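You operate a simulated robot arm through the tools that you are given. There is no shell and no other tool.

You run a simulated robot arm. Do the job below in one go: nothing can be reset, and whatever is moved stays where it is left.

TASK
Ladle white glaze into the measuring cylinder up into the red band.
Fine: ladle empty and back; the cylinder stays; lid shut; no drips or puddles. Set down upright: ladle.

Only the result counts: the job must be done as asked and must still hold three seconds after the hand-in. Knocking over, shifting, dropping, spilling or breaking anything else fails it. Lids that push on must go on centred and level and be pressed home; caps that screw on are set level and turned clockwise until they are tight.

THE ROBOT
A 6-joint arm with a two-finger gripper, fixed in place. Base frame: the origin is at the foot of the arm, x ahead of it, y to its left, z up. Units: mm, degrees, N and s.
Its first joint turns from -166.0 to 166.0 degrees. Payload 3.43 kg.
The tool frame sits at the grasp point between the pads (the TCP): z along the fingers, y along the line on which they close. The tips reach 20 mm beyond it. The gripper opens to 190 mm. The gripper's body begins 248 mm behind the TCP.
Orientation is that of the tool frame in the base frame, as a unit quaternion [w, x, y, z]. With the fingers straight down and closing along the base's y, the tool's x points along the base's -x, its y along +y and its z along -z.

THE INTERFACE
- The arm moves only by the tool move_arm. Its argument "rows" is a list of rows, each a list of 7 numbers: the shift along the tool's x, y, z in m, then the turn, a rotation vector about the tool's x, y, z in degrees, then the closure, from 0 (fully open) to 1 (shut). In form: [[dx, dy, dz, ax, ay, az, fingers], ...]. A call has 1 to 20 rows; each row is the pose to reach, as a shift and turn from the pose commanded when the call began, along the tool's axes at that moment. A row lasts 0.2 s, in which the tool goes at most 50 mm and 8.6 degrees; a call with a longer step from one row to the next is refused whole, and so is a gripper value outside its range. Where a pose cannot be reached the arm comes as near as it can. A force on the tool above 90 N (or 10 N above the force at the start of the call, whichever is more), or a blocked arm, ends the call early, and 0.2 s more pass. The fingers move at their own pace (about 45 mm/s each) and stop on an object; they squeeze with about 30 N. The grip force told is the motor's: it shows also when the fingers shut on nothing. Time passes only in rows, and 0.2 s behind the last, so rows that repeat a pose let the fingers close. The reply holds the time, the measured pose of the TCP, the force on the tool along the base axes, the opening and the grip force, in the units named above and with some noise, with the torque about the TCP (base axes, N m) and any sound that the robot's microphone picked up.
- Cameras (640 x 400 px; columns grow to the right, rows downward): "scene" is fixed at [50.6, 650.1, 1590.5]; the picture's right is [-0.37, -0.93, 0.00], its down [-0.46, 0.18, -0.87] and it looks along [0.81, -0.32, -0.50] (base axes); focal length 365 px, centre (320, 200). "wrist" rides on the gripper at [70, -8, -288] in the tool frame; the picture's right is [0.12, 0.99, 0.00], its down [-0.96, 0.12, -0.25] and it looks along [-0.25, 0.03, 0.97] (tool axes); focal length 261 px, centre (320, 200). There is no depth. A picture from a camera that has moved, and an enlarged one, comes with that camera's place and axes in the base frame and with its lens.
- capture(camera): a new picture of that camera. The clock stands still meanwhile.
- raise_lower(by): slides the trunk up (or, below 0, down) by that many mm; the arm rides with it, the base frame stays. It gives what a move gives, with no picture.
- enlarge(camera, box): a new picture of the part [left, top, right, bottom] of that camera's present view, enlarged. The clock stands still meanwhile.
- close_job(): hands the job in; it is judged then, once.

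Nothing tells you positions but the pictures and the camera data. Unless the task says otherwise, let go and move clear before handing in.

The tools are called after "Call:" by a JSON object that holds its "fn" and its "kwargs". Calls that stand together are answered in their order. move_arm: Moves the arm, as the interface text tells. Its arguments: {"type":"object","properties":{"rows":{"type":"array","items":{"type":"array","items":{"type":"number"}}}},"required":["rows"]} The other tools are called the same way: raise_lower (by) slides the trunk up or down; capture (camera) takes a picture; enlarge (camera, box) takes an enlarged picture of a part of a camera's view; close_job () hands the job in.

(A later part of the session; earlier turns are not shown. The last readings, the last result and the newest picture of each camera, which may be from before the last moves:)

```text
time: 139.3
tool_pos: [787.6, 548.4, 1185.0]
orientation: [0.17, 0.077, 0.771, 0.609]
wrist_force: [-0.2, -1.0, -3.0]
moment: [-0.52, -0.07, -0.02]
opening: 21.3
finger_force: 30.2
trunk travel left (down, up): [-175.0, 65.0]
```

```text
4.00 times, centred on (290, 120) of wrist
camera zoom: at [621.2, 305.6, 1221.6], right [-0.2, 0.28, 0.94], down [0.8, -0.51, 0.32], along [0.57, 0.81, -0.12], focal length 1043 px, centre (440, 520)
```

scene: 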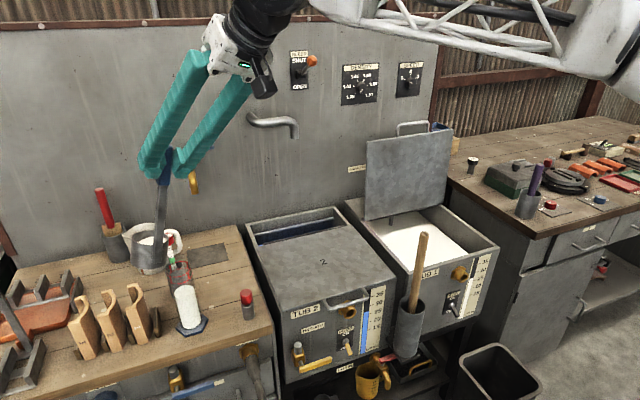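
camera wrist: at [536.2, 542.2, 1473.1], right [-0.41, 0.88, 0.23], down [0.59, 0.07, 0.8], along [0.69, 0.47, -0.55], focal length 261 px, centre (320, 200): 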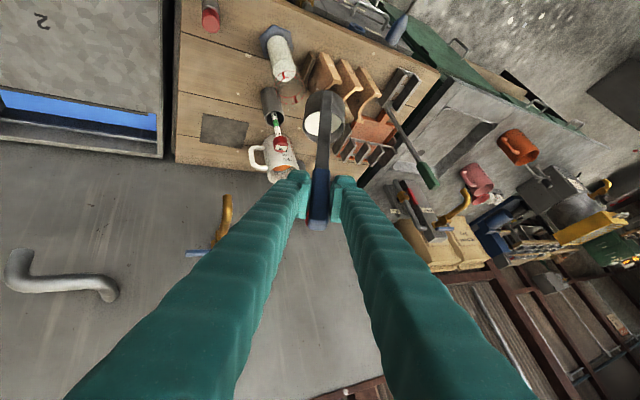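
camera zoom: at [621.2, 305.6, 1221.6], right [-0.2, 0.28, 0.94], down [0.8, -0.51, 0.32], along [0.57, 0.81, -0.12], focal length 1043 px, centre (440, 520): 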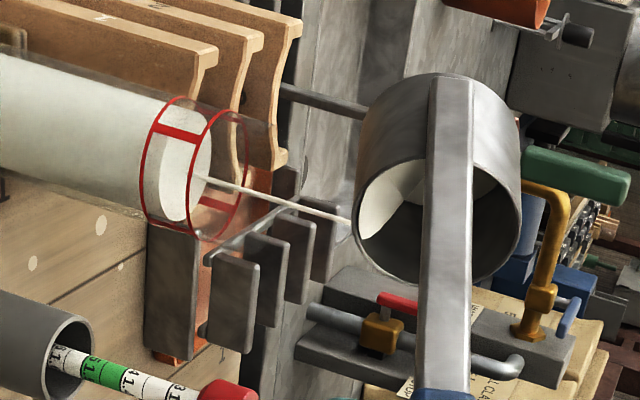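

The level is around 5–6 mm above the lower line of a 20 mm band. I'll hold one second more.

Call:
{"fn": "move_arm", "kwargs": {"rows": [[0, 0, 0, 0, 0, 0, 1.0], [0, 0, 0, 0, 0, 0, 1.0], [0, 0, 0, 0, 0, 0, 1.0], [0, 0, 0, 0, 0, 0, 1.0]]}}

Call:
{"fn": "enlarge", "kwargs": {"camera": "scene", "box": [168, 248, 198, 278]}}

Call:
{"fn": "enlarge", "kwargs": {"camera": "wrist", "box": [240, 70, 340, 170]}}

```text
time: 140.3
tool_pos: [788.6, 548.4, 1184.3]
orientation: [0.17, 0.077, 0.77, 0.61]
wrist_force: [-0.6, 0.2, -2.9]
moment: [-0.51, -0.08, -0.03]
opening: 21.5
finger_force: 30.1
trunk travel left (down, up): [-175.0, 65.0]
```

```text
13.33 times, centred on (183, 263) of scene
camera zoom: at [50.6, 650.1, 1590.5], right [-0.37, -0.93, 0.0], down [-0.46, 0.18, -0.87], along [0.81, -0.32, -0.5], focal length 4872 px, centre (2147, -640)
```

zoom: 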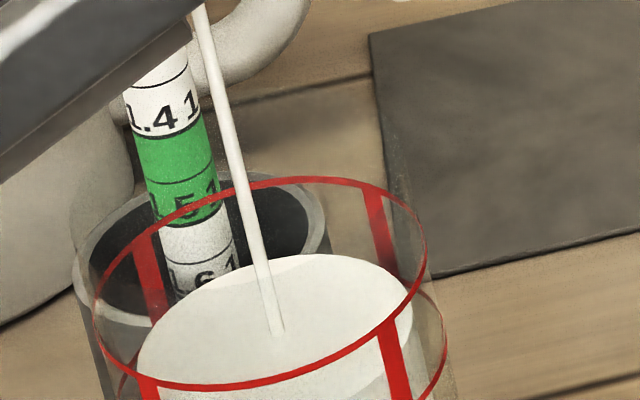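

```text
4.00 times, centred on (290, 120) of wrist
camera zoom: at [621.2, 305.6, 1221.7], right [-0.2, 0.28, 0.94], down [0.8, -0.51, 0.32], along [0.57, 0.81, -0.12], focal length 1043 px, centre (440, 520)
```

zoom: 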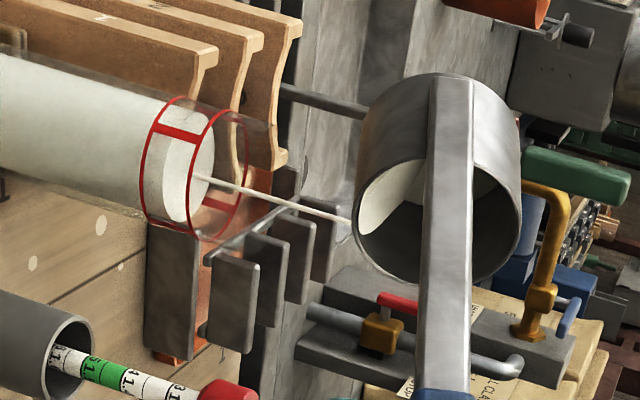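

The level is about 7–8 mm above the lower line, close to mid-band. After a short extra hold I'll tilt the ladle back, keeping the lip over the mouth.

Call:
{"fn": "move_arm", "kwargs": {"rows": [[0, 0, 0, 0, 0, 0, 1.0], [0.0039, 0.0265, 0.0046, 6.11, 0, -5.15, 1.0], [0.0099, 0.0518, 0.0118, 12.2, 0, -10.3, 1.0], [0.0179, 0.0764, 0.0212, 18.3, 0, -15.5, 1.0], [0.0274, 0.101, 0.0325, 24.4, 0, -20.6, 1.0], [0.0381, 0.1261, 0.0451, 30.6, 0, -25.8, 1.0], [0.0494, 0.1522, 0.0586, 36.7, 0, -30.9, 1.0], [0.0634, 0.1677, 0.0752, 42.8, 0, -36.1, 1.0], [0.0634, 0.1677, 0.0752, 42.8, 0, -36.1, 1.0], [0.0634, 0.1677, 0.0752, 42.8, 0, -36.1, 1.0], [0.0634, 0.1677, 0.0752, 42.8, 0, -36.1, 1.0], [0.0634, 0.1677, 0.0752, 42.8, 0, -36.1, 1.0], [0.0634, 0.1677, 0.0752, 42.8, 0, -36.1, 1.0], [0.0634, 0.1677, 0.0752, 42.8, 0, -36.1, 1.0], [0.0634, 0.1677, 0.0752, 42.8, 0, -36.1, 1.0], [0.0634, 0.1677, 0.0752, 42.8, 0, -36.1, 1.0], [0.0634, 0.1677, 0.0752, 42.8, 0, -36.1, 1.0], [0.0634, 0.1677, 0.0752, 42.8, 0, -36.1, 1.0]]}}

Call:
{"fn": "enlarge", "kwargs": {"camera": "scene", "box": [168, 248, 198, 278]}}

Call:
{"fn": "enlarge", "kwargs": {"camera": "scene", "box": [130, 180, 250, 340]}}

Call:
{"fn": "enlarge", "kwargs": {"camera": "wrist", "box": [250, 30, 390, 170]}}

```text
time: 144.1
tool_pos: [741.9, 678.4, 1319.4]
orientation: [0.306, -0.104, 0.922, 0.21]
wrist_force: [0.3, 0.1, -3.1]
moment: [-0.18, 0.02, -0.01]
opening: 21.1
finger_force: 30.5
trunk travel left (down, up): [-175.0, 65.0]
```

```text
13.33 times, centred on (183, 263) of scene
camera zoom: at [50.6, 650.1, 1590.5], right [-0.37, -0.93, 0.0], down [-0.46, 0.18, -0.87], along [0.81, -0.32, -0.5], focal length 4872 px, centre (2147, -640)
```

zoom: 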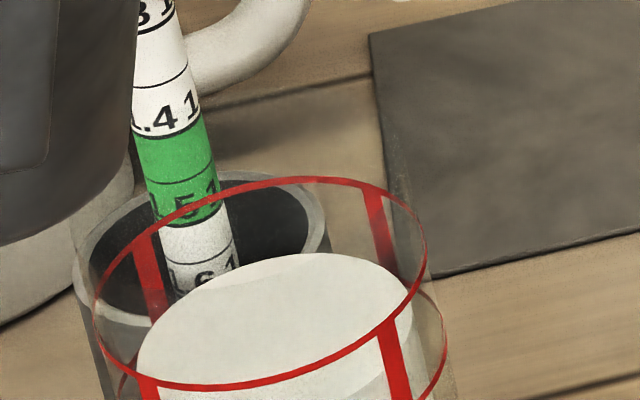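

```text
2.50 times, centred on (190, 260) of scene
camera zoom: at [50.6, 650.1, 1590.5], right [-0.37, -0.93, 0.0], down [-0.46, 0.18, -0.87], along [0.81, -0.32, -0.5], focal length 913 px, centre (645, 50)
```

zoom: 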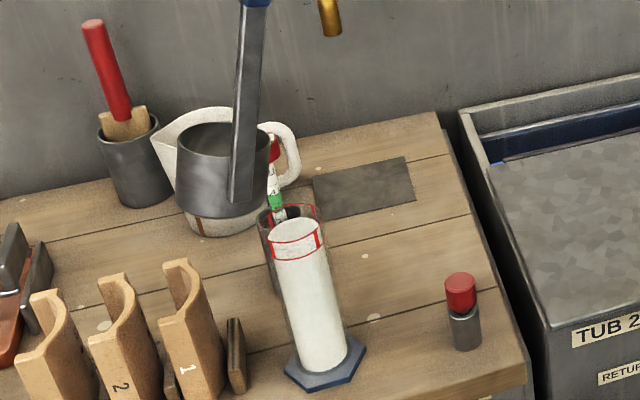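

```text
2.86 times, centred on (320, 100) of wrist
camera zoom: at [539.1, 536.8, 1481.9], right [-0.41, 0.88, 0.25], down [0.59, 0.05, 0.8], along [0.69, 0.48, -0.54], focal length 745 px, centre (320, 486)
```

zoom: 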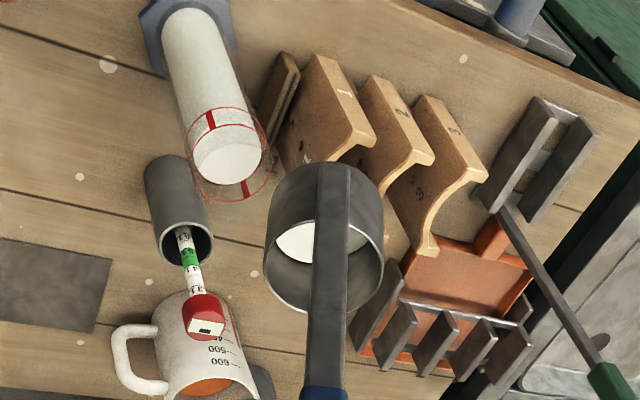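

The surface sits about 7 mm above the lower red line, well inside the band, with no drips visible. I'll lift the ladle clear of the glass and swing back to level for returning the remainder to tub 1.

Call:
{"fn": "move_arm", "kwargs": {"rows": [[-0.0073, 0.0039, -0.0087, 0, 0, 0, 1.0], [-0.0158, 0.0084, -0.0188, 0, 0, 0, 1.0], [-0.021, -0.0036, -0.0308, 1.16, 0, -0.97, 1.0], [-0.0214, -0.0254, -0.0402, 2.89, 0, -2.44, 1.0], [-0.0206, -0.0515, -0.0498, 4.91, 0, -4.14, 1.0], [-0.0187, -0.082, -0.0595, 7.22, 0, -6.09, 1.0], [-0.0168, -0.1125, -0.0691, 9.53, 0, -8.04, 1.0], [-0.0136, -0.14, -0.0758, 11.55, 0, -9.74, 1.0], [-0.011, -0.1634, -0.0816, 13.3, 0, -11.2, 1.0], [-0.0098, -0.1788, -0.0862, 14.44, 0, -12.18, 1.0], [-0.0098, -0.1788, -0.0862, 14.44, 0, -12.18, 1.0]]}}

Call:
{"fn": "capture", "kwargs": {"camera": "scene"}}

Call:
{"fn": "enlarge", "kwargs": {"camera": "scene", "box": [130, 200, 250, 340]}}

```text
time: 146.5
tool_pos: [761.4, 481.5, 1331.3]
orientation: [0.337, -0.162, 0.926, 0.059]
wrist_force: [0.6, -0.2, -3.0]
moment: [0.0, 0.13, -0.03]
opening: 20.9
finger_force: 29.9
trunk travel left (down, up): [-175.0, 65.0]
```

```text
taken
```

scene: 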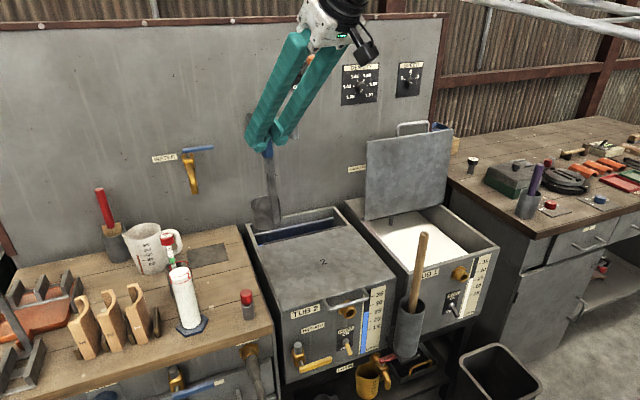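

```text
2.86 times, centred on (190, 270) of scene
camera zoom: at [50.6, 650.1, 1590.5], right [-0.37, -0.93, 0.0], down [-0.46, 0.18, -0.87], along [0.81, -0.32, -0.5], focal length 1044 px, centre (691, 0)
```

zoom: 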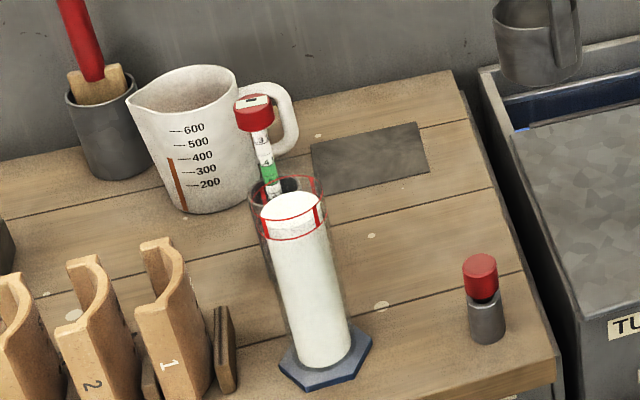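

The bench is clean, the cylinder stands in place, and the level is inside the red band. A little glaze is left in the ladle, so I'll carry it level back over tub 1.

Call:
{"fn": "move_arm", "kwargs": {"rows": [[0.0024, -0.0085, -0.0004, -0.2, 0, -0.23, 1.0], [0.0073, -0.0255, -0.0013, -0.59, 0, -0.7, 1.0], [0.0146, -0.051, -0.0026, -1.18, 0, -1.4, 1.0], [0.0235, -0.0822, -0.0041, -1.9, 0, -2.25, 1.0], [0.0332, -0.1162, -0.0059, -2.69, 0, -3.18, 1.0], [0.0434, -0.1519, -0.0077, -3.51, 0, -4.15, 1.0], [0.0539, -0.1887, -0.0095, -4.36, 0, -5.16, 1.0], [0.0647, -0.2267, -0.0114, -5.24, 0, -6.2, 1.0], [0.0756, -0.2647, -0.0134, -6.12, 0, -7.24, 1.0], [0.0862, -0.3021, -0.0152, -6.98, 0, -8.26, 1.0], [0.0971, -0.3401, -0.0172, -7.86, 0, -9.3, 1.0], [0.1079, -0.3781, -0.0191, -8.74, 0, -10.3, 1.0], [0.1184, -0.4149, -0.0209, -9.59, 0, -11.3, 1.0], [0.1286, -0.4506, -0.0227, -10.4, 0, -12.3, 1.0], [0.1383, -0.4846, -0.0245, -11.2, 0, -13.3, 1.0], [0.1472, -0.5158, -0.026, -11.9, 0, -14.1, 1.0], [0.1545, -0.5413, -0.0273, -12.5, 0, -14.8, 1.0], [0.1594, -0.5583, -0.0282, -12.9, 0, -15.3, 1.0], [0.1618, -0.5668, -0.0286, -13.1, 0, -15.5, 1.0], [0.1618, -0.5668, -0.0286, -13.1, 0, -15.5, 1.0]]}}

Call:
{"fn": "capture", "kwargs": {"camera": "scene"}}

Call:
{"fn": "enlarge", "kwargs": {"camera": "wrist", "box": [240, 60, 400, 220]}}

```text
time: 150.7
tool_pos: [819.5, -101.0, 1249.0]
orientation: [0.321, -0.322, 0.883, 0.118]
wrist_force: [-0.3, -0.7, -3.4]
moment: [-0.06, 0.08, 0.01]
opening: 21.1
finger_force: 30.2
trunk travel left (down, up): [-175.0, 65.0]
```

```text
taken
```

scene: 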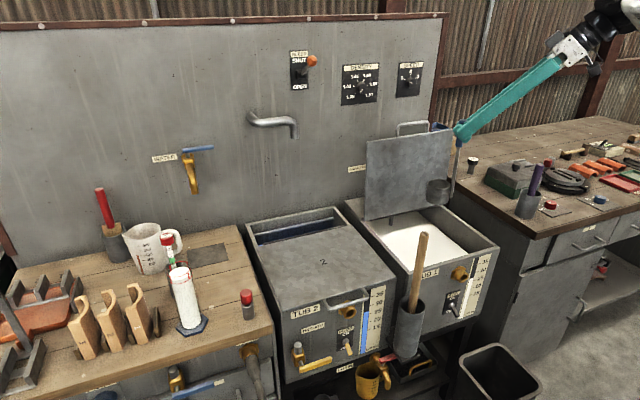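

```text
2.50 times, centred on (320, 140) of wrist
camera zoom: at [642.9, -262.2, 1423.1], right [-0.71, 0.7, -0.08], down [0.37, 0.46, 0.81], along [0.6, 0.55, -0.58], focal length 652 px, centre (320, 350)
```

zoom: 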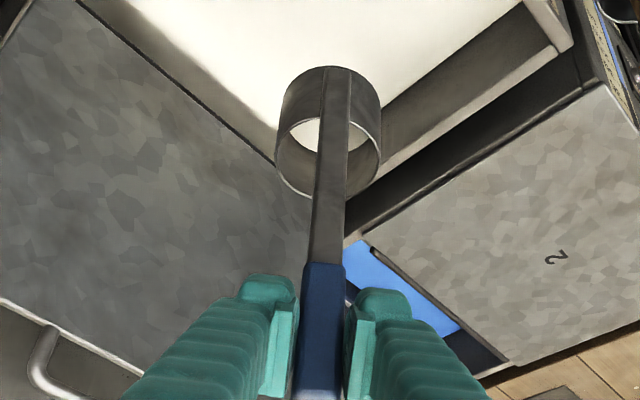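

A small pool is left in the ladle. I'll start swinging the ladle round and tilting it to 45° over the tub, with the lip well inside the tub walls.

Call:
{"fn": "move_arm", "kwargs": {"rows": [[0.0112, 0.0052, 0.0086, 1.86, -0.97, -4.63, 1.0], [0.0224, 0.0105, 0.0173, 3.72, -1.94, -9.26, 1.0], [0.0336, 0.0157, 0.0259, 5.58, -2.91, -13.9, 1.0], [0.0448, 0.021, 0.0346, 7.44, -3.88, -18.5, 1.0], [0.056, 0.0262, 0.0432, 9.3, -4.85, -23.2, 1.0], [0.0671, 0.0314, 0.0518, 11.2, -5.82, -27.8, 1.0], [0.0783, 0.0367, 0.0605, 13.0, -6.79, -32.4, 1.0], [0.0895, 0.0419, 0.0691, 14.9, -7.76, -37.0, 1.0], [0.1007, 0.0472, 0.0778, 16.7, -8.73, -41.7, 1.0], [0.1119, 0.0524, 0.0864, 18.6, -9.7, -46.3, 1.0], [0.1119, 0.0524, 0.0864, 18.6, -9.7, -46.3, 1.0]]}}

Call:
{"fn": "capture", "kwargs": {"camera": "scene"}}

Call:
{"fn": "capture", "kwargs": {"camera": "wrist"}}

```text
time: 153.1
tool_pos: [764.0, -78.9, 1111.3]
orientation: [0.459, -0.575, 0.664, -0.131]
wrist_force: [-0.4, 0.6, -2.6]
moment: [0.07, 0.37, 0.01]
opening: 21.0
finger_force: 30.2
trunk travel left (down, up): [-175.0, 65.0]
```

```text
taken
```

scene: 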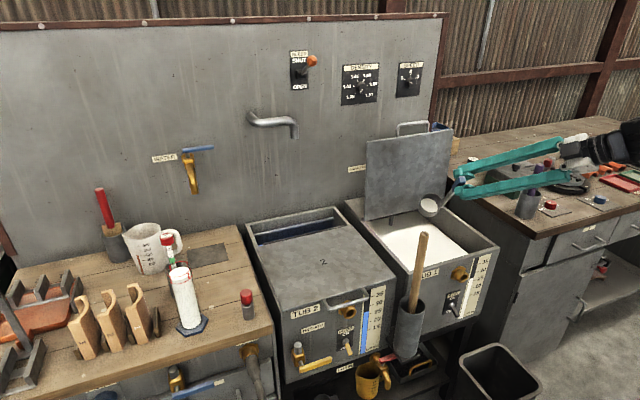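

```text
taken
camera wrist: at [556.3, -247.7, 1240.3], right [-0.63, 0.19, -0.75], down [-0.35, 0.8, 0.49], along [0.7, 0.57, -0.43], focal length 261 px, centre (320, 200)
```

wrist: 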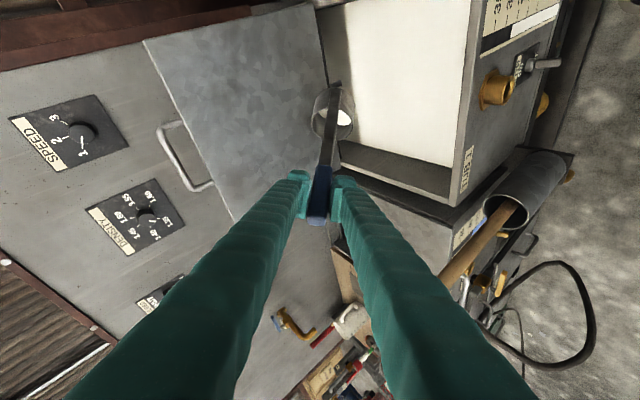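

That went smoothly, with the cup over the tub at 45°. I'll continue rotating to about 85°, keeping the lip over the glaze.

Call:
{"fn": "move_arm", "kwargs": {"rows": [[0.0066, 0.0086, -0.0022, 2.64, -2.36, -3.67, 1.0], [0.0133, 0.0172, -0.0045, 5.29, -4.71, -7.33, 1.0], [0.0199, 0.0257, -0.0067, 7.93, -7.07, -11.0, 1.0], [0.0266, 0.0343, -0.0089, 10.6, -9.42, -14.7, 1.0], [0.0332, 0.0429, -0.0112, 13.2, -11.8, -18.3, 1.0], [0.0399, 0.0515, -0.0134, 15.9, -14.1, -22.0, 1.0], [0.0465, 0.06, -0.0156, 18.5, -16.5, -25.7, 1.0], [0.0532, 0.0686, -0.0179, 21.2, -18.8, -29.3, 1.0], [0.0598, 0.0772, -0.0201, 23.8, -21.2, -33.0, 1.0], [0.0598, 0.0772, -0.0201, 23.8, -21.2, -33.0, 1.0]]}}

Call:
{"fn": "capture", "kwargs": {"camera": "scene"}}

Call:
{"fn": "enlarge", "kwargs": {"camera": "scene", "box": [380, 160, 500, 280]}}

Call:
{"fn": "capture", "kwargs": {"camera": "wrist"}}

```text
time: 155.3
tool_pos: [751.5, -85.6, 1106.0]
orientation: [0.499, -0.6, 0.603, -0.163]
wrist_force: [-0.3, -0.9, -2.9]
moment: [0.09, 0.4, -0.03]
opening: 20.9
finger_force: 30.1
out of reach, approached as far as the arm can: row 2, 3, 4, 5, 6, 7, 8, 9, 10
trunk travel left (down, up): [-175.0, 65.0]
```

```text
taken
```

scene: 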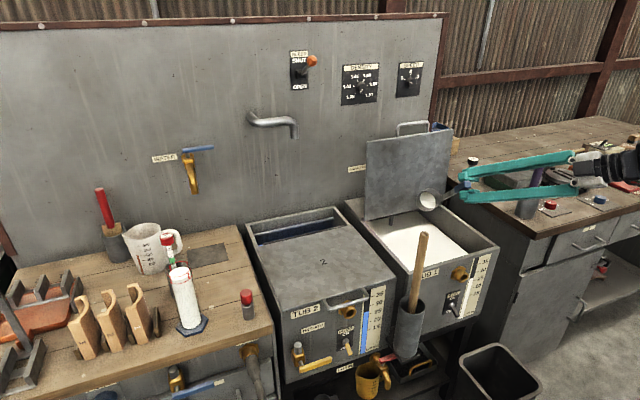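

```text
3.33 times, centred on (440, 220) of scene
camera zoom: at [50.6, 650.1, 1590.5], right [-0.37, -0.93, 0.0], down [-0.46, 0.18, -0.87], along [0.81, -0.32, -0.5], focal length 1218 px, centre (-80, 133)
```

zoom: 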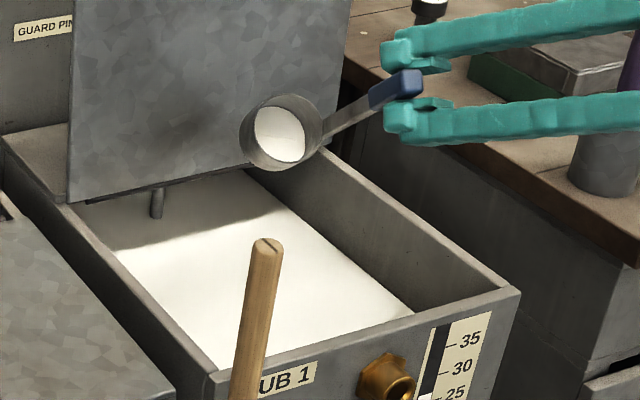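

```text
taken
camera wrist: at [541.6, -266.7, 1211.4], right [-0.53, 0.12, -0.84], down [-0.47, 0.78, 0.41], along [0.7, 0.61, -0.36], focal length 261 px, centre (320, 200)
```

wrist: 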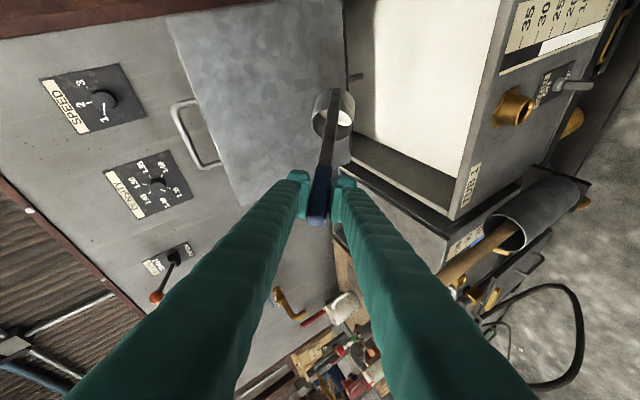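

This direction runs into the wrist roll limit at about 53° of tilt. I'll go back to level and tip the ladle the other way, with the arm on the left side, where there is more joint travel.

Call:
{"fn": "move_arm", "kwargs": {"rows": [[-0.003, -0.0155, -0.0016, -2.2, 1.49, 5.36, 1.0], [-0.0059, -0.0311, -0.0032, -4.4, 2.98, 10.7, 1.0], [-0.0089, -0.0466, -0.0048, -6.6, 4.47, 16.1, 1.0], [-0.0118, -0.0622, -0.0064, -8.8, 5.96, 21.4, 1.0], [-0.0148, -0.0777, -0.008, -11.0, 7.45, 26.8, 1.0], [-0.0177, -0.0932, -0.0095, -13.2, 8.94, 32.2, 1.0], [-0.0207, -0.1088, -0.0111, -15.4, 10.4, 37.5, 1.0], [-0.0236, -0.1243, -0.0127, -17.6, 11.9, 42.9, 1.0], [-0.0266, -0.1399, -0.0143, -19.8, 13.4, 48.2, 1.0], [-0.0295, -0.1554, -0.0159, -22.0, 14.9, 53.6, 1.0], [-0.0295, -0.1554, -0.0159, -22.0, 14.9, 53.6, 1.0]]}}

Call:
{"fn": "capture", "kwargs": {"camera": "scene"}}

```text
time: 157.7
tool_pos: [819.0, -102.5, 1247.1]
orientation: [0.32, -0.322, 0.883, 0.117]
wrist_force: [-0.1, -0.4, -3.6]
moment: [-0.05, 0.01, 0.01]
opening: 21.2
finger_force: 30.2
trunk travel left (down, up): [-175.0, 65.0]
```

```text
taken
```

scene: 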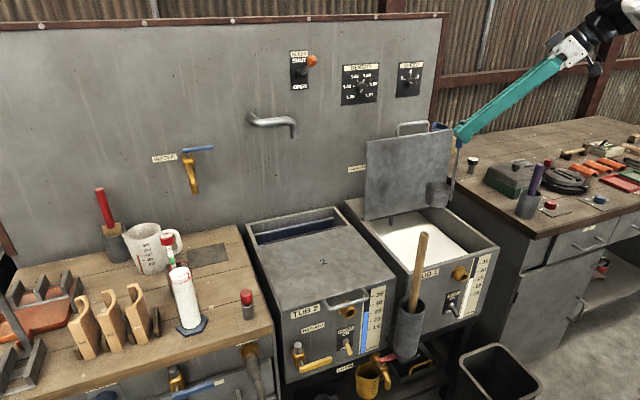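

Back level over the tub. Next I'll turn the ladle about its vertical axis to heading −30°, bringing the arm round to the left side.

Call:
{"fn": "move_arm", "kwargs": {"rows": [[-0.0028, 0.0011, 0.002, 4.51, 0.01, 5.35, 1.0], [-0.0056, 0.0022, 0.0039, 9.02, 0.03, 10.7, 1.0], [-0.0084, 0.0033, 0.0059, 13.5, 0.04, 16.05, 1.0], [-0.0112, 0.0044, 0.0079, 18.0, 0.06, 21.4, 1.0], [-0.0141, 0.0056, 0.0099, 22.55, 0.07, 26.75, 1.0], [-0.0169, 0.0067, 0.0118, 27.1, 0.09, 32.1, 1.0], [-0.0197, 0.0078, 0.0138, 31.6, 0.1, 37.45, 1.0], [-0.0225, 0.0089, 0.0158, 36.1, 0.12, 42.8, 1.0], [-0.0253, 0.01, 0.0177, 40.6, 0.13, 48.15, 1.0], [-0.0281, 0.0111, 0.0197, 45.1, 0.15, 53.5, 1.0], [-0.0281, 0.0111, 0.0197, 45.1, 0.15, 53.5, 1.0]]}}

Call:
{"fn": "capture", "kwargs": {"camera": "scene"}}

Call:
{"fn": "capture", "kwargs": {"camera": "wrist"}}

```text
time: 160.1
tool_pos: [836.9, -71.7, 1250.9]
orientation: [0.331, 0.242, 0.908, -0.09]
wrist_force: [-0.9, -0.2, -3.6]
moment: [0.0, 0.11, 0.01]
opening: 21.1
finger_force: 30.1
trunk travel left (down, up): [-175.0, 65.0]
```

```text
taken
```

scene: 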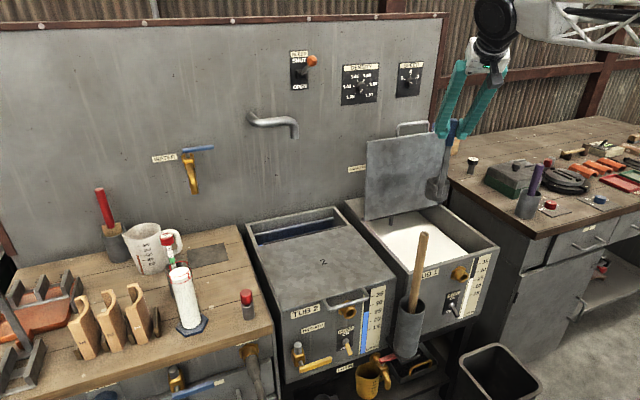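

```text
taken
camera wrist: at [626.9, 40.2, 1424.5], right [0.42, 0.91, -0.08], down [0.56, -0.19, 0.81], along [0.72, -0.38, -0.58], focal length 261 px, centre (320, 200)
```

wrist: 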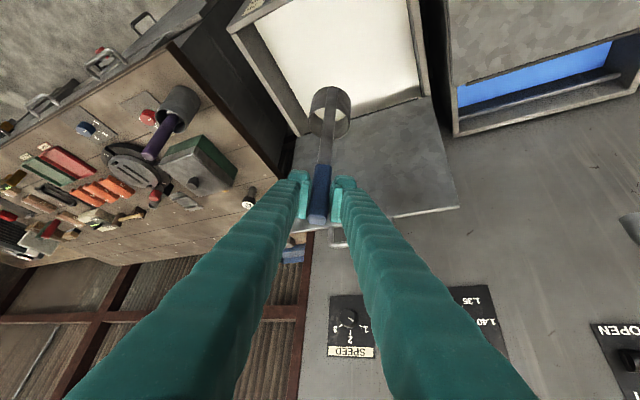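

The arm is now on the left side. I'll check whether the ladle has shifted in the grip.

Call:
{"fn": "enlarge", "kwargs": {"camera": "scene", "box": [400, 100, 490, 220]}}

Call:
{"fn": "enlarge", "kwargs": {"camera": "wrist", "box": [240, 60, 400, 240]}}

```text
3.33 times, centred on (445, 160) of scene
camera zoom: at [50.6, 650.1, 1590.5], right [-0.37, -0.93, 0.0], down [-0.46, 0.18, -0.87], along [0.81, -0.32, -0.5], focal length 1218 px, centre (-97, 333)
```

zoom: 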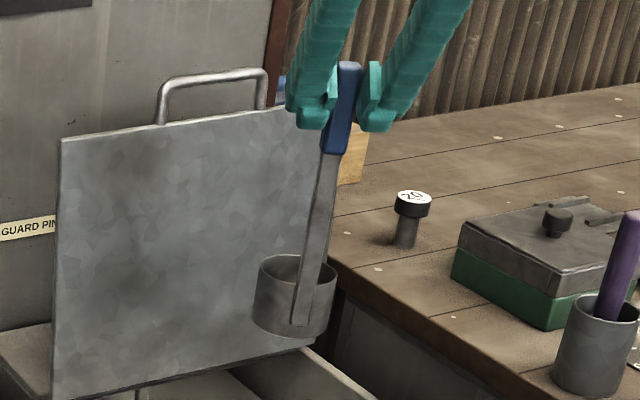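

```text
2.22 times, centred on (320, 150) of wrist
camera zoom: at [626.9, 40.2, 1424.5], right [0.42, 0.91, -0.08], down [0.56, -0.19, 0.81], along [0.72, -0.38, -0.58], focal length 579 px, centre (320, 311)
```

zoom: 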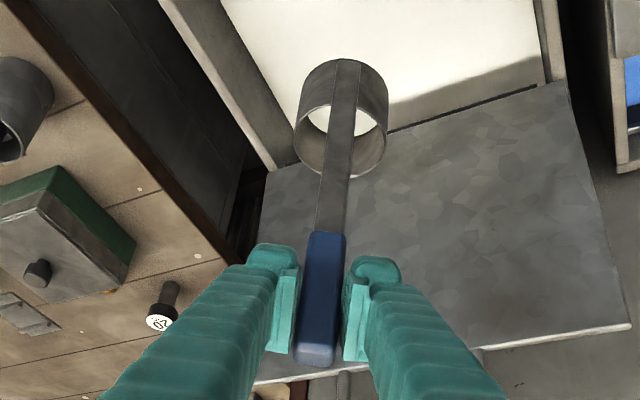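

The ladle has slipped only slightly in the grip, about 5 mm down and 2–3° of lean, which I'll allow for when setting it down. Now I'll tilt it to 45° towards the robot, over the tub.

Call:
{"fn": "move_arm", "kwargs": {"rows": [[0.0094, -0.0045, 0.004, -1.08, -1.25, 4.86, 1.0], [0.0189, -0.0091, 0.0079, -2.16, -2.49, 9.73, 1.0], [0.0283, -0.0136, 0.0119, -3.25, -3.74, 14.6, 1.0], [0.0377, -0.0182, 0.0159, -4.33, -4.98, 19.5, 1.0], [0.0471, -0.0227, 0.0199, -5.41, -6.23, 24.3, 1.0], [0.0566, -0.0273, 0.0238, -6.49, -7.47, 29.2, 1.0], [0.066, -0.0318, 0.0278, -7.57, -8.72, 34.0, 1.0], [0.0754, -0.0364, 0.0318, -8.65, -9.96, 38.9, 1.0], [0.0848, -0.0409, 0.0358, -9.74, -11.2, 43.8, 1.0], [0.0943, -0.0455, 0.0397, -10.8, -12.5, 48.6, 1.0], [0.1037, -0.05, 0.0437, -11.9, -13.7, 53.5, 1.0], [0.1037, -0.05, 0.0437, -11.9, -13.7, 53.5, 1.0]]}}

Call:
{"fn": "capture", "kwargs": {"camera": "scene"}}

Call:
{"fn": "capture", "kwargs": {"camera": "wrist"}}

```text
time: 162.7
tool_pos: [768.0, -90.0, 1150.2]
orientation: [0.459, 0.577, 0.663, 0.131]
wrist_force: [0.9, -0.4, -3.1]
moment: [-0.08, 0.38, 0.02]
opening: 21.1
finger_force: 29.6
trunk travel left (down, up): [-175.0, 65.0]
```

```text
taken
```

scene: 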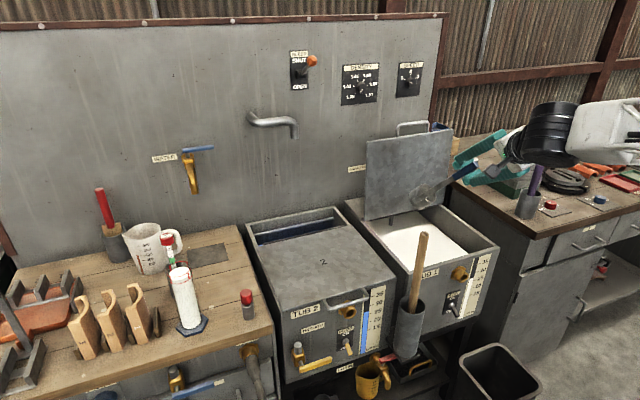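

```text
taken
camera wrist: at [550.0, 71.6, 1267.7], right [0.65, 0.4, 0.64], down [-0.2, -0.73, 0.66], along [0.73, -0.55, -0.39], focal length 261 px, centre (320, 200)
```

wrist: 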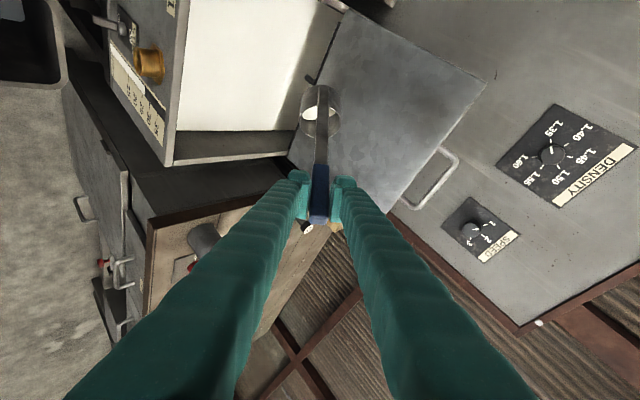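

The cup is at 45° over the tub and the arm is comfortable. I'll tip on to 85° so the remainder starts running out into tub 1.

Call:
{"fn": "move_arm", "kwargs": {"rows": [[0.009, -0.0094, -0.0014, -2.3, -2.32, 3.36, 1.0], [0.018, -0.0188, -0.0027, -4.6, -4.64, 6.72, 1.0], [0.0271, -0.0281, -0.0041, -6.9, -6.96, 10.1, 1.0], [0.0361, -0.0375, -0.0055, -9.2, -9.28, 13.4, 1.0], [0.0451, -0.0469, -0.0069, -11.5, -11.6, 16.8, 1.0], [0.0541, -0.0563, -0.0082, -13.8, -13.9, 20.2, 1.0], [0.0631, -0.0657, -0.0096, -16.1, -16.2, 23.5, 1.0], [0.0722, -0.075, -0.011, -18.4, -18.6, 26.9, 1.0], [0.0812, -0.0844, -0.0123, -20.7, -20.9, 30.2, 1.0], [0.0902, -0.0938, -0.0137, -23.0, -23.2, 33.6, 1.0], [0.0902, -0.0938, -0.0137, -23.0, -23.2, 33.6, 1.0]]}}

Call:
{"fn": "enlarge", "kwargs": {"camera": "scene", "box": [370, 150, 510, 290]}}

Call:
{"fn": "capture", "kwargs": {"camera": "wrist"}}

```text
time: 165.1
tool_pos: [741.0, -70.9, 1142.8]
orientation: [0.519, 0.621, 0.559, 0.177]
wrist_force: [0.2, -0.4, -2.5]
moment: [-0.02, 0.46, -0.03]
opening: 21.1
finger_force: 29.8
out of reach, approached as far as the arm can: row 3, 4, 5, 6, 7, 8, 9, 10, 11
trunk travel left (down, up): [-175.0, 65.0]
```

```text
2.86 times, centred on (440, 220) of scene
camera zoom: at [50.6, 650.1, 1590.5], right [-0.37, -0.93, 0.0], down [-0.46, 0.18, -0.87], along [0.81, -0.32, -0.5], focal length 1044 px, centre (-23, 143)
```

zoom: 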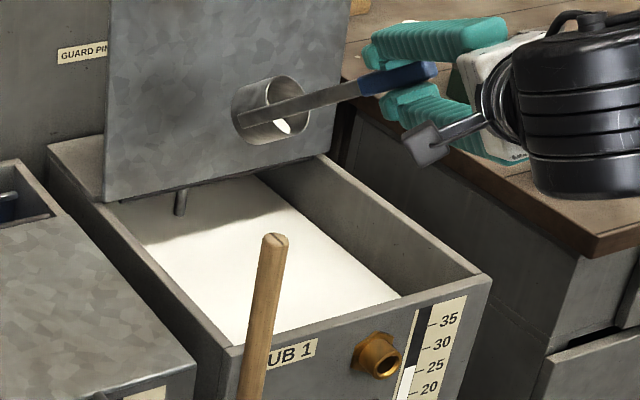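

```text
taken
camera wrist: at [528.8, 116.1, 1223.4], right [0.54, 0.27, 0.79], down [-0.44, -0.72, 0.54], along [0.71, -0.65, -0.27], focal length 261 px, centre (320, 200)
```

wrist: 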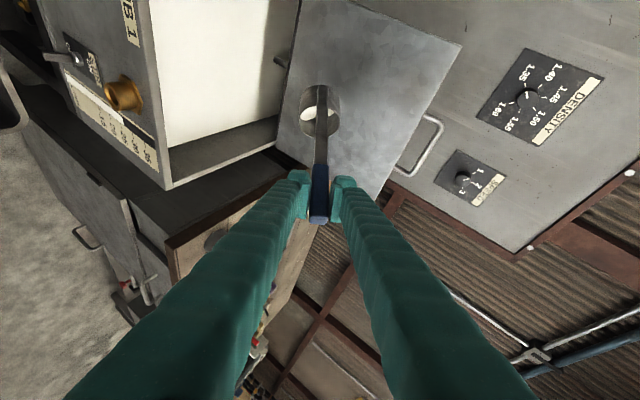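

The same wrist-roll limit shows up here at about 57°, but a lower wrist makes the forearm steeper and frees the roll. I'll lower the ladle straight down, keeping its lip inside the tub, before tipping further.

Call:
{"fn": "move_arm", "kwargs": {"rows": [[0.0094, -0.0219, 0.0103, 0, 0, 0, 1.0], [0.0188, -0.0438, 0.0206, 0, 0, 0, 1.0], [0.0281, -0.0657, 0.0309, 0, 0, 0, 1.0], [0.0375, -0.0876, 0.0412, 0, 0, 0, 1.0], [0.0469, -0.1095, 0.0515, 0, 0, 0, 1.0], [0.0469, -0.1095, 0.0515, 0, 0, 0, 1.0]]}}

Call:
{"fn": "enlarge", "kwargs": {"camera": "scene", "box": [370, 150, 510, 290]}}

Call:
{"fn": "capture", "kwargs": {"camera": "wrist"}}

```text
time: 166.5
tool_pos: [737.4, -80.4, 1081.3]
orientation: [0.493, 0.628, 0.581, 0.159]
wrist_force: [0.1, 0.1, -2.9]
moment: [-0.04, 0.46, -0.01]
opening: 20.7
finger_force: 29.8
out of reach, approached as far as the arm can: row 1, 2, 3, 4, 5, 6
trunk travel left (down, up): [-175.0, 65.0]
```

```text
2.86 times, centred on (440, 220) of scene
camera zoom: at [50.6, 650.1, 1590.5], right [-0.37, -0.93, 0.0], down [-0.46, 0.18, -0.87], along [0.81, -0.32, -0.5], focal length 1044 px, centre (-23, 143)
```

zoom: 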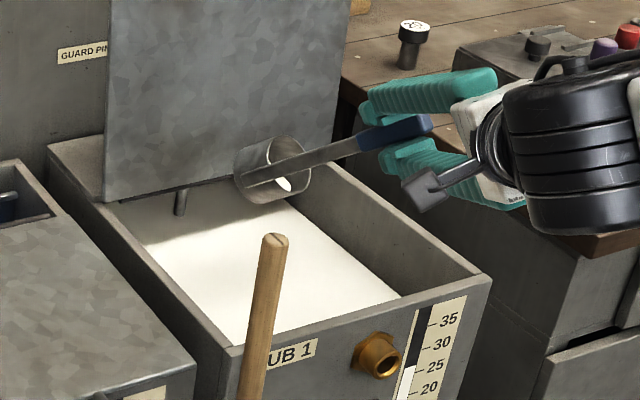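

```text
taken
camera wrist: at [530.2, 104.5, 1181.1], right [0.6, 0.27, 0.75], down [-0.39, -0.73, 0.57], along [0.7, -0.63, -0.33], focal length 261 px, centre (320, 200)
```

wrist: 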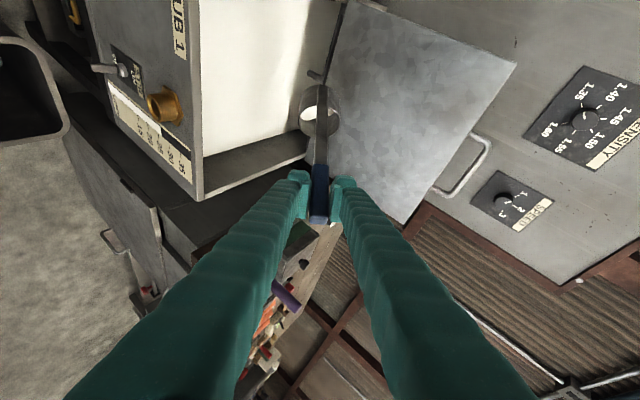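

That made it tighter, so I had the roll direction reversed: tipping the same way as for the pour has plenty of joint travel. I'll return to level over the tub first.

Call:
{"fn": "move_arm", "kwargs": {"rows": [[-0.0028, 0.0194, -0.0005, 1.32, 1.95, -6.41, 1.0], [-0.0056, 0.0388, -0.001, 2.64, 3.9, -12.8, 1.0], [-0.0085, 0.0582, -0.0015, 3.96, 5.85, -19.2, 1.0], [-0.0113, 0.0776, -0.002, 5.28, 7.8, -25.6, 1.0], [-0.0141, 0.097, -0.0025, 6.6, 9.75, -32.1, 1.0], [-0.0169, 0.1164, -0.0029, 7.92, 11.7, -38.5, 1.0], [-0.0197, 0.1358, -0.0034, 9.24, 13.7, -44.9, 1.0], [-0.0226, 0.1552, -0.0039, 10.6, 15.6, -51.3, 1.0], [-0.0254, 0.1746, -0.0044, 11.9, 17.6, -57.7, 1.0], [-0.0282, 0.194, -0.0049, 13.2, 19.5, -64.1, 1.0], [-0.0282, 0.194, -0.0049, 13.2, 19.5, -64.1, 1.0]]}}

Call:
{"fn": "capture", "kwargs": {"camera": "scene"}}

```text
time: 168.9
tool_pos: [836.7, -71.9, 1252.1]
orientation: [0.331, 0.242, 0.908, -0.091]
wrist_force: [0.3, -0.1, -1.6]
moment: [0.1, 0.08, 0.01]
opening: 20.9
finger_force: 30.4
trunk travel left (down, up): [-175.0, 65.0]
```

```text
taken
```

scene: 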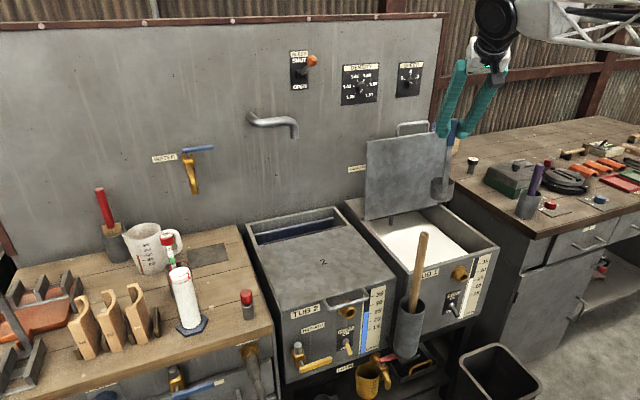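

Level again over the tub. Now I'll tip it in the pour direction to 60°, with the lip staying above the middle of the tub.

Call:
{"fn": "move_arm", "kwargs": {"rows": [[0.0017, -0.0128, 0.0021, -3.82, -0.01, 3.22, 1.0], [0.0033, -0.0256, 0.0043, -7.64, -0.02, 6.44, 1.0], [0.005, -0.0384, 0.0064, -11.46, -0.03, 9.66, 1.0], [0.0093, -0.0509, 0.0116, -15.28, -0.04, 12.89, 1.0], [0.0136, -0.0635, 0.0169, -19.1, -0.05, 16.11, 1.0], [0.0179, -0.076, 0.0221, -22.9, -0.06, 19.3, 1.0], [0.0248, -0.0871, 0.0304, -26.7, -0.07, 22.55, 1.0], [0.0316, -0.0983, 0.0387, -30.6, -0.08, 25.8, 1.0], [0.0385, -0.1094, 0.047, -34.4, -0.09, 29.0, 1.0], [0.0475, -0.1182, 0.0579, -38.2, -0.1, 32.2, 1.0], [0.0566, -0.1271, 0.0687, -42.0, -0.11, 35.4, 1.0], [0.0656, -0.1359, 0.0796, -45.8, -0.12, 38.7, 1.0], [0.0656, -0.1359, 0.0796, -45.8, -0.12, 38.7, 1.0]]}}

Call:
{"fn": "enlarge", "kwargs": {"camera": "scene", "box": [370, 150, 510, 290]}}

Call:
{"fn": "capture", "kwargs": {"camera": "wrist"}}

```text
time: 171.7
tool_pos: [768.7, -190.8, 1148.9]
orientation: [0.41, 0.376, 0.742, 0.374]
wrist_force: [-0.1, -0.3, -3.0]
moment: [-0.34, 0.32, -0.01]
opening: 21.2
finger_force: 30.7
trunk travel left (down, up): [-175.0, 65.0]
```

```text
2.86 times, centred on (440, 220) of scene
camera zoom: at [50.6, 650.1, 1590.5], right [-0.37, -0.93, 0.0], down [-0.46, 0.18, -0.87], along [0.81, -0.32, -0.5], focal length 1044 px, centre (-23, 143)
```

zoom: 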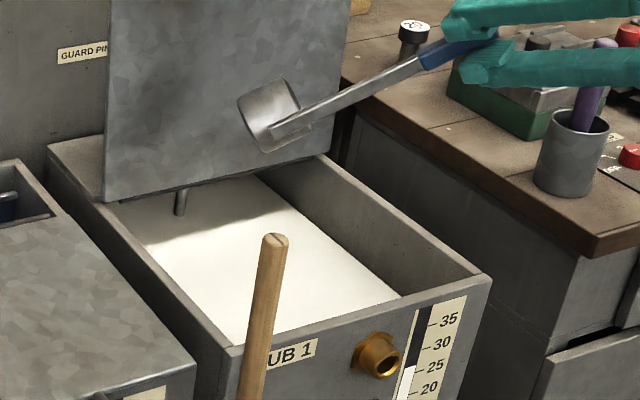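

```text
taken
camera wrist: at [484.5, -205.9, 1228.6], right [0.2, 0.54, 0.82], down [0.18, -0.84, 0.51], along [0.96, 0.04, -0.27], focal length 261 px, centre (320, 200)
```

wrist: 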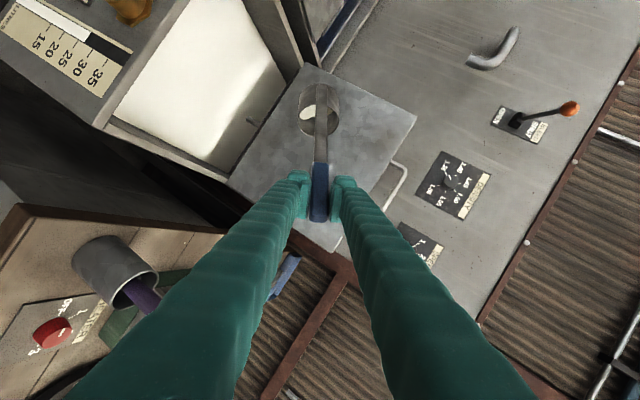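

This direction works without any limit. I'll tip on to 105° and hold, so that everything runs out into the tub.

Call:
{"fn": "move_arm", "kwargs": {"rows": [[-0.0001, -0.0169, 0.0002, -3.82, -0.01, 3.22, 1.0], [-0.0003, -0.0338, 0.0005, -7.64, -0.02, 6.44, 1.0], [-0.0004, -0.0507, 0.0007, -11.46, -0.03, 9.66, 1.0], [0.0022, -0.0677, 0.0038, -15.28, -0.04, 12.89, 1.0], [0.0048, -0.0846, 0.0068, -19.1, -0.05, 16.11, 1.0], [0.0074, -0.1016, 0.0099, -22.9, -0.06, 19.3, 1.0], [0.0126, -0.1172, 0.0159, -26.7, -0.07, 22.55, 1.0], [0.0177, -0.1327, 0.022, -30.6, -0.08, 25.8, 1.0], [0.0229, -0.1483, 0.028, -34.4, -0.09, 29.0, 1.0], [0.0229, -0.1483, 0.028, -34.4, -0.09, 29.0, 1.0]]}}

Call:
{"fn": "enlarge", "kwargs": {"camera": "scene", "box": [370, 150, 510, 290]}}

Call:
{"fn": "capture", "kwargs": {"camera": "wrist"}}

```text
time: 173.9
tool_pos: [747.1, -230.4, 1003.8]
orientation: [0.395, 0.412, 0.484, 0.664]
wrist_force: [-1.3, -0.7, -2.9]
moment: [-0.39, 0.33, -0.01]
opening: 21.1
finger_force: 30.1
trunk travel left (down, up): [-175.0, 65.0]
```

```text
2.86 times, centred on (440, 220) of scene
camera zoom: at [50.6, 650.1, 1590.5], right [-0.37, -0.93, 0.0], down [-0.46, 0.18, -0.87], along [0.81, -0.32, -0.5], focal length 1044 px, centre (-23, 143)
```

zoom: 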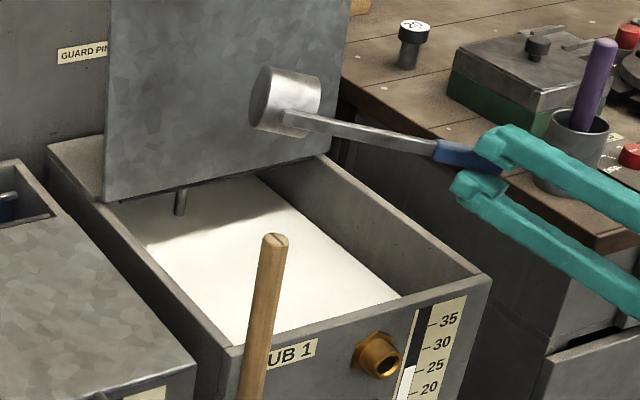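

```text
taken
camera wrist: at [457.9, -254.5, 948.6], right [-0.17, -0.11, 0.98], down [0.09, -0.99, -0.09], along [0.98, 0.07, 0.18], focal length 261 px, centre (320, 200)
```

wrist: 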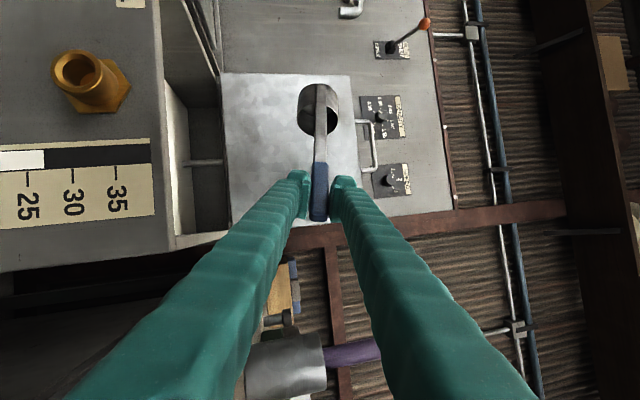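

The ladle is fully tipped at 105° and looks empty. I'll zoom in and let it drain for a few seconds.

Call:
{"fn": "move_arm", "kwargs": {"rows": [[0, 0, 0, 0, 0, 0, 1.0], [0, 0, 0, 0, 0, 0, 1.0], [0, 0, 0, 0, 0, 0, 1.0], [0, 0, 0, 0, 0, 0, 1.0], [0, 0, 0, 0, 0, 0, 1.0], [0, 0, 0, 0, 0, 0, 1.0], [0, 0, 0, 0, 0, 0, 1.0], [0, 0, 0, 0, 0, 0, 1.0], [0, 0, 0, 0, 0, 0, 1.0], [0, 0, 0, 0, 0, 0, 1.0], [0, 0, 0, 0, 0, 0, 1.0], [0, 0, 0, 0, 0, 0, 1.0], [0, 0, 0, 0, 0, 0, 1.0], [0, 0, 0, 0, 0, 0, 1.0], [0, 0, 0, 0, 0, 0, 1.0], [0, 0, 0, 0, 0, 0, 1.0]]}}

Call:
{"fn": "enlarge", "kwargs": {"camera": "wrist", "box": [270, 60, 370, 160]}}

Call:
{"fn": "enlarge", "kwargs": {"camera": "scene", "box": [400, 150, 500, 250]}}

```text
time: 177.3
tool_pos: [748.3, -230.4, 1003.1]
orientation: [0.396, 0.411, 0.483, 0.664]
wrist_force: [0.4, 1.2, -2.4]
moment: [-0.42, 0.34, 0.0]
opening: 21.5
finger_force: 29.9
trunk travel left (down, up): [-175.0, 65.0]
```

```text
4.00 times, centred on (320, 110) of wrist
camera zoom: at [457.9, -254.6, 948.8], right [-0.17, -0.11, 0.98], down [0.09, -0.99, -0.09], along [0.98, 0.07, 0.18], focal length 1043 px, centre (320, 560)
```

zoom: 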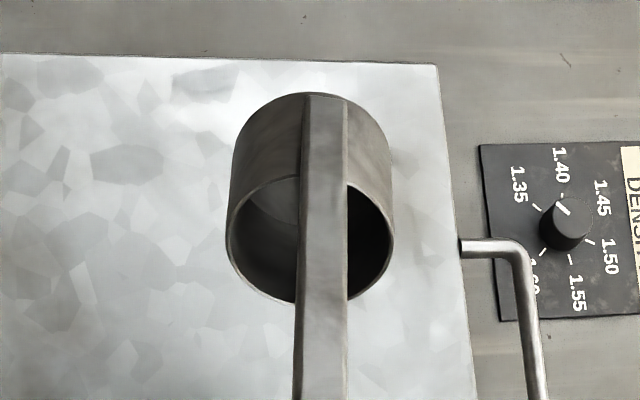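

```text
4.00 times, centred on (450, 200) of scene
camera zoom: at [50.6, 650.1, 1590.5], right [-0.37, -0.93, 0.0], down [-0.46, 0.18, -0.87], along [0.81, -0.32, -0.5], focal length 1462 px, centre (-200, 200)
```

zoom: 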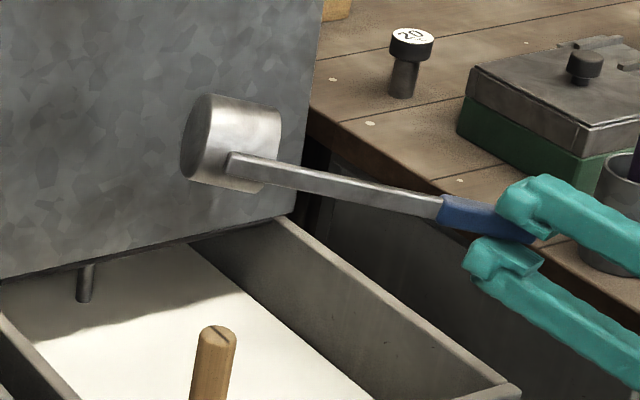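

The ladle is clean and empty. I'll swing it back upright along the same path.

Call:
{"fn": "move_arm", "kwargs": {"rows": [[0.006, 0.0246, 0.0061, 5.73, 0.02, -4.83, 1.0], [0.0119, 0.0492, 0.0122, 11.46, 0.03, -9.66, 1.0], [0.0208, 0.0715, 0.0227, 17.2, 0.05, -14.5, 1.0], [0.0296, 0.0937, 0.0332, 22.9, 0.06, -19.3, 1.0], [0.0414, 0.1117, 0.0466, 28.65, 0.08, -24.2, 1.0], [0.0532, 0.1297, 0.0599, 34.4, 0.09, -29.0, 1.0], [0.0651, 0.147, 0.0744, 40.1, 0.1, -33.8, 1.0], [0.077, 0.1643, 0.0889, 45.8, 0.12, -38.6, 1.0], [0.0903, 0.1755, 0.1043, 51.6, 0.13, -43.5, 1.0], [0.1035, 0.1867, 0.1197, 57.3, 0.15, -48.3, 1.0], [0.1171, 0.1917, 0.1355, 63.0, 0.16, -53.1, 1.0], [0.1306, 0.1967, 0.1512, 68.8, 0.18, -58.0, 1.0], [0.1434, 0.1957, 0.166, 74.5, 0.19, -62.8, 1.0], [0.1561, 0.1946, 0.1808, 80.2, 0.2, -67.6, 1.0], [0.1561, 0.1946, 0.1808, 80.2, 0.2, -67.6, 1.0]]}}

Call:
{"fn": "enlarge", "kwargs": {"camera": "wrist", "box": [240, 60, 400, 240]}}

Call:
{"fn": "capture", "kwargs": {"camera": "scene"}}

```text
time: 180.5
tool_pos: [837.2, -70.2, 1251.0]
orientation: [0.331, 0.242, 0.907, -0.091]
wrist_force: [0.1, 0.3, -2.8]
moment: [0.03, 0.11, -0.02]
opening: 21.0
finger_force: 30.0
trunk travel left (down, up): [-175.0, 65.0]
```

```text
2.22 times, centred on (320, 150) of wrist
camera zoom: at [626.3, 42.1, 1425.0], right [0.42, 0.9, -0.08], down [0.56, -0.19, 0.81], along [0.72, -0.38, -0.58], focal length 579 px, centre (320, 311)
```

zoom: 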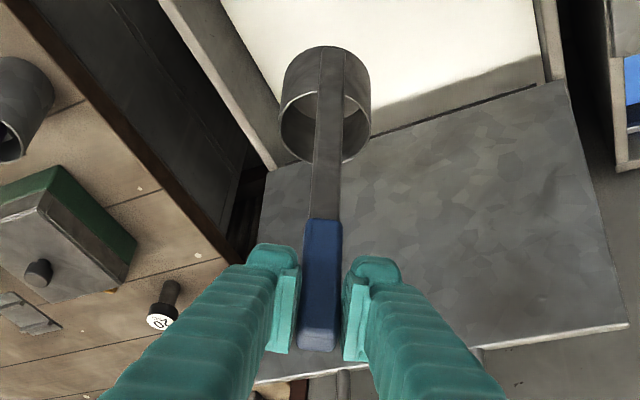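

```text
taken
```

scene: 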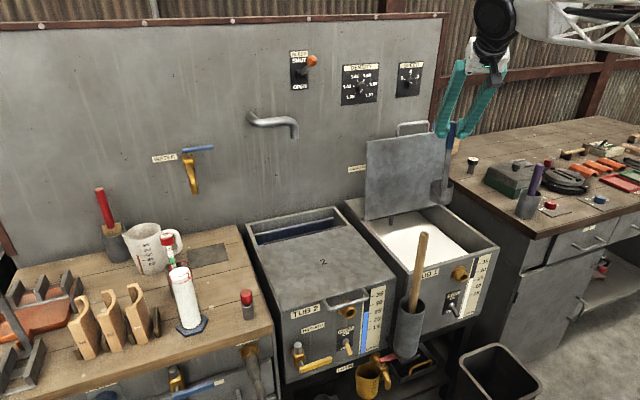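

The ladle is upright and empty, though it has slid and leaned a little in the grip. I'll turn it to heading 40° so the scene camera sees the lean from the side and I can correct it before setting it down.

Call:
{"fn": "move_arm", "kwargs": {"rows": [[0.0001, -0.0037, 0.0002, -4.51, -0.02, -5.35, 1.0], [0.0003, -0.0073, 0.0003, -9.02, -0.03, -10.7, 1.0], [0.0004, -0.011, 0.0005, -13.5, -0.05, -16.05, 1.0], [0.0005, -0.0146, 0.0007, -18.0, -0.06, -21.4, 1.0], [0.0007, -0.0183, 0.0009, -22.55, -0.08, -26.75, 1.0], [0.0008, -0.022, 0.001, -27.1, -0.09, -32.1, 1.0], [0.0009, -0.0256, 0.0012, -31.6, -0.1, -37.45, 1.0], [0.001, -0.0293, 0.0014, -36.1, -0.12, -42.8, 1.0], [0.0012, -0.0329, 0.0015, -40.6, -0.13, -48.15, 1.0], [0.0013, -0.0366, 0.0017, -45.1, -0.15, -53.5, 1.0], [0.0013, -0.0366, 0.0017, -45.1, -0.15, -53.5, 1.0]]}}

Call:
{"fn": "enlarge", "kwargs": {"camera": "scene", "box": [400, 100, 500, 220]}}

Call:
{"fn": "enlarge", "kwargs": {"camera": "wrist", "box": [240, 60, 400, 240]}}

```text
time: 182.9
tool_pos: [818.4, -101.6, 1249.7]
orientation: [0.322, -0.322, 0.883, 0.116]
wrist_force: [-0.6, 0.6, -2.8]
moment: [0.0, 0.05, 0.0]
opening: 21.2
finger_force: 29.7
trunk travel left (down, up): [-175.0, 65.0]
```

```text
3.33 times, centred on (450, 160) of scene
camera zoom: at [50.6, 650.1, 1590.5], right [-0.37, -0.93, 0.0], down [-0.46, 0.18, -0.87], along [0.81, -0.32, -0.5], focal length 1218 px, centre (-113, 333)
```

zoom: 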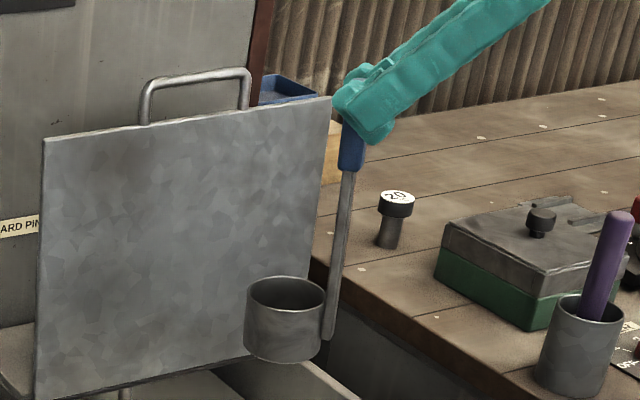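

```text
2.22 times, centred on (320, 150) of wrist
camera zoom: at [640.9, -263.0, 1423.3], right [-0.71, 0.7, -0.08], down [0.37, 0.46, 0.81], along [0.6, 0.54, -0.58], focal length 579 px, centre (320, 311)
```

zoom: 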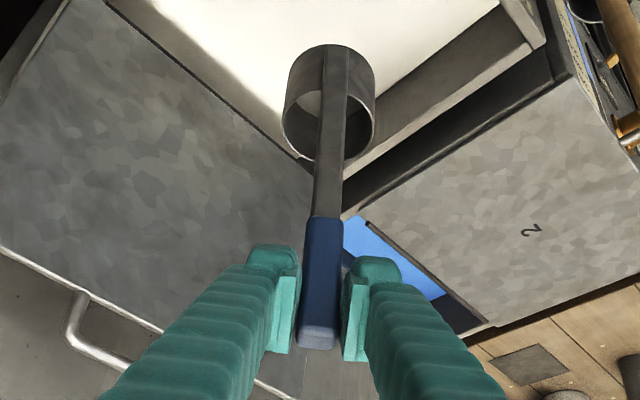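

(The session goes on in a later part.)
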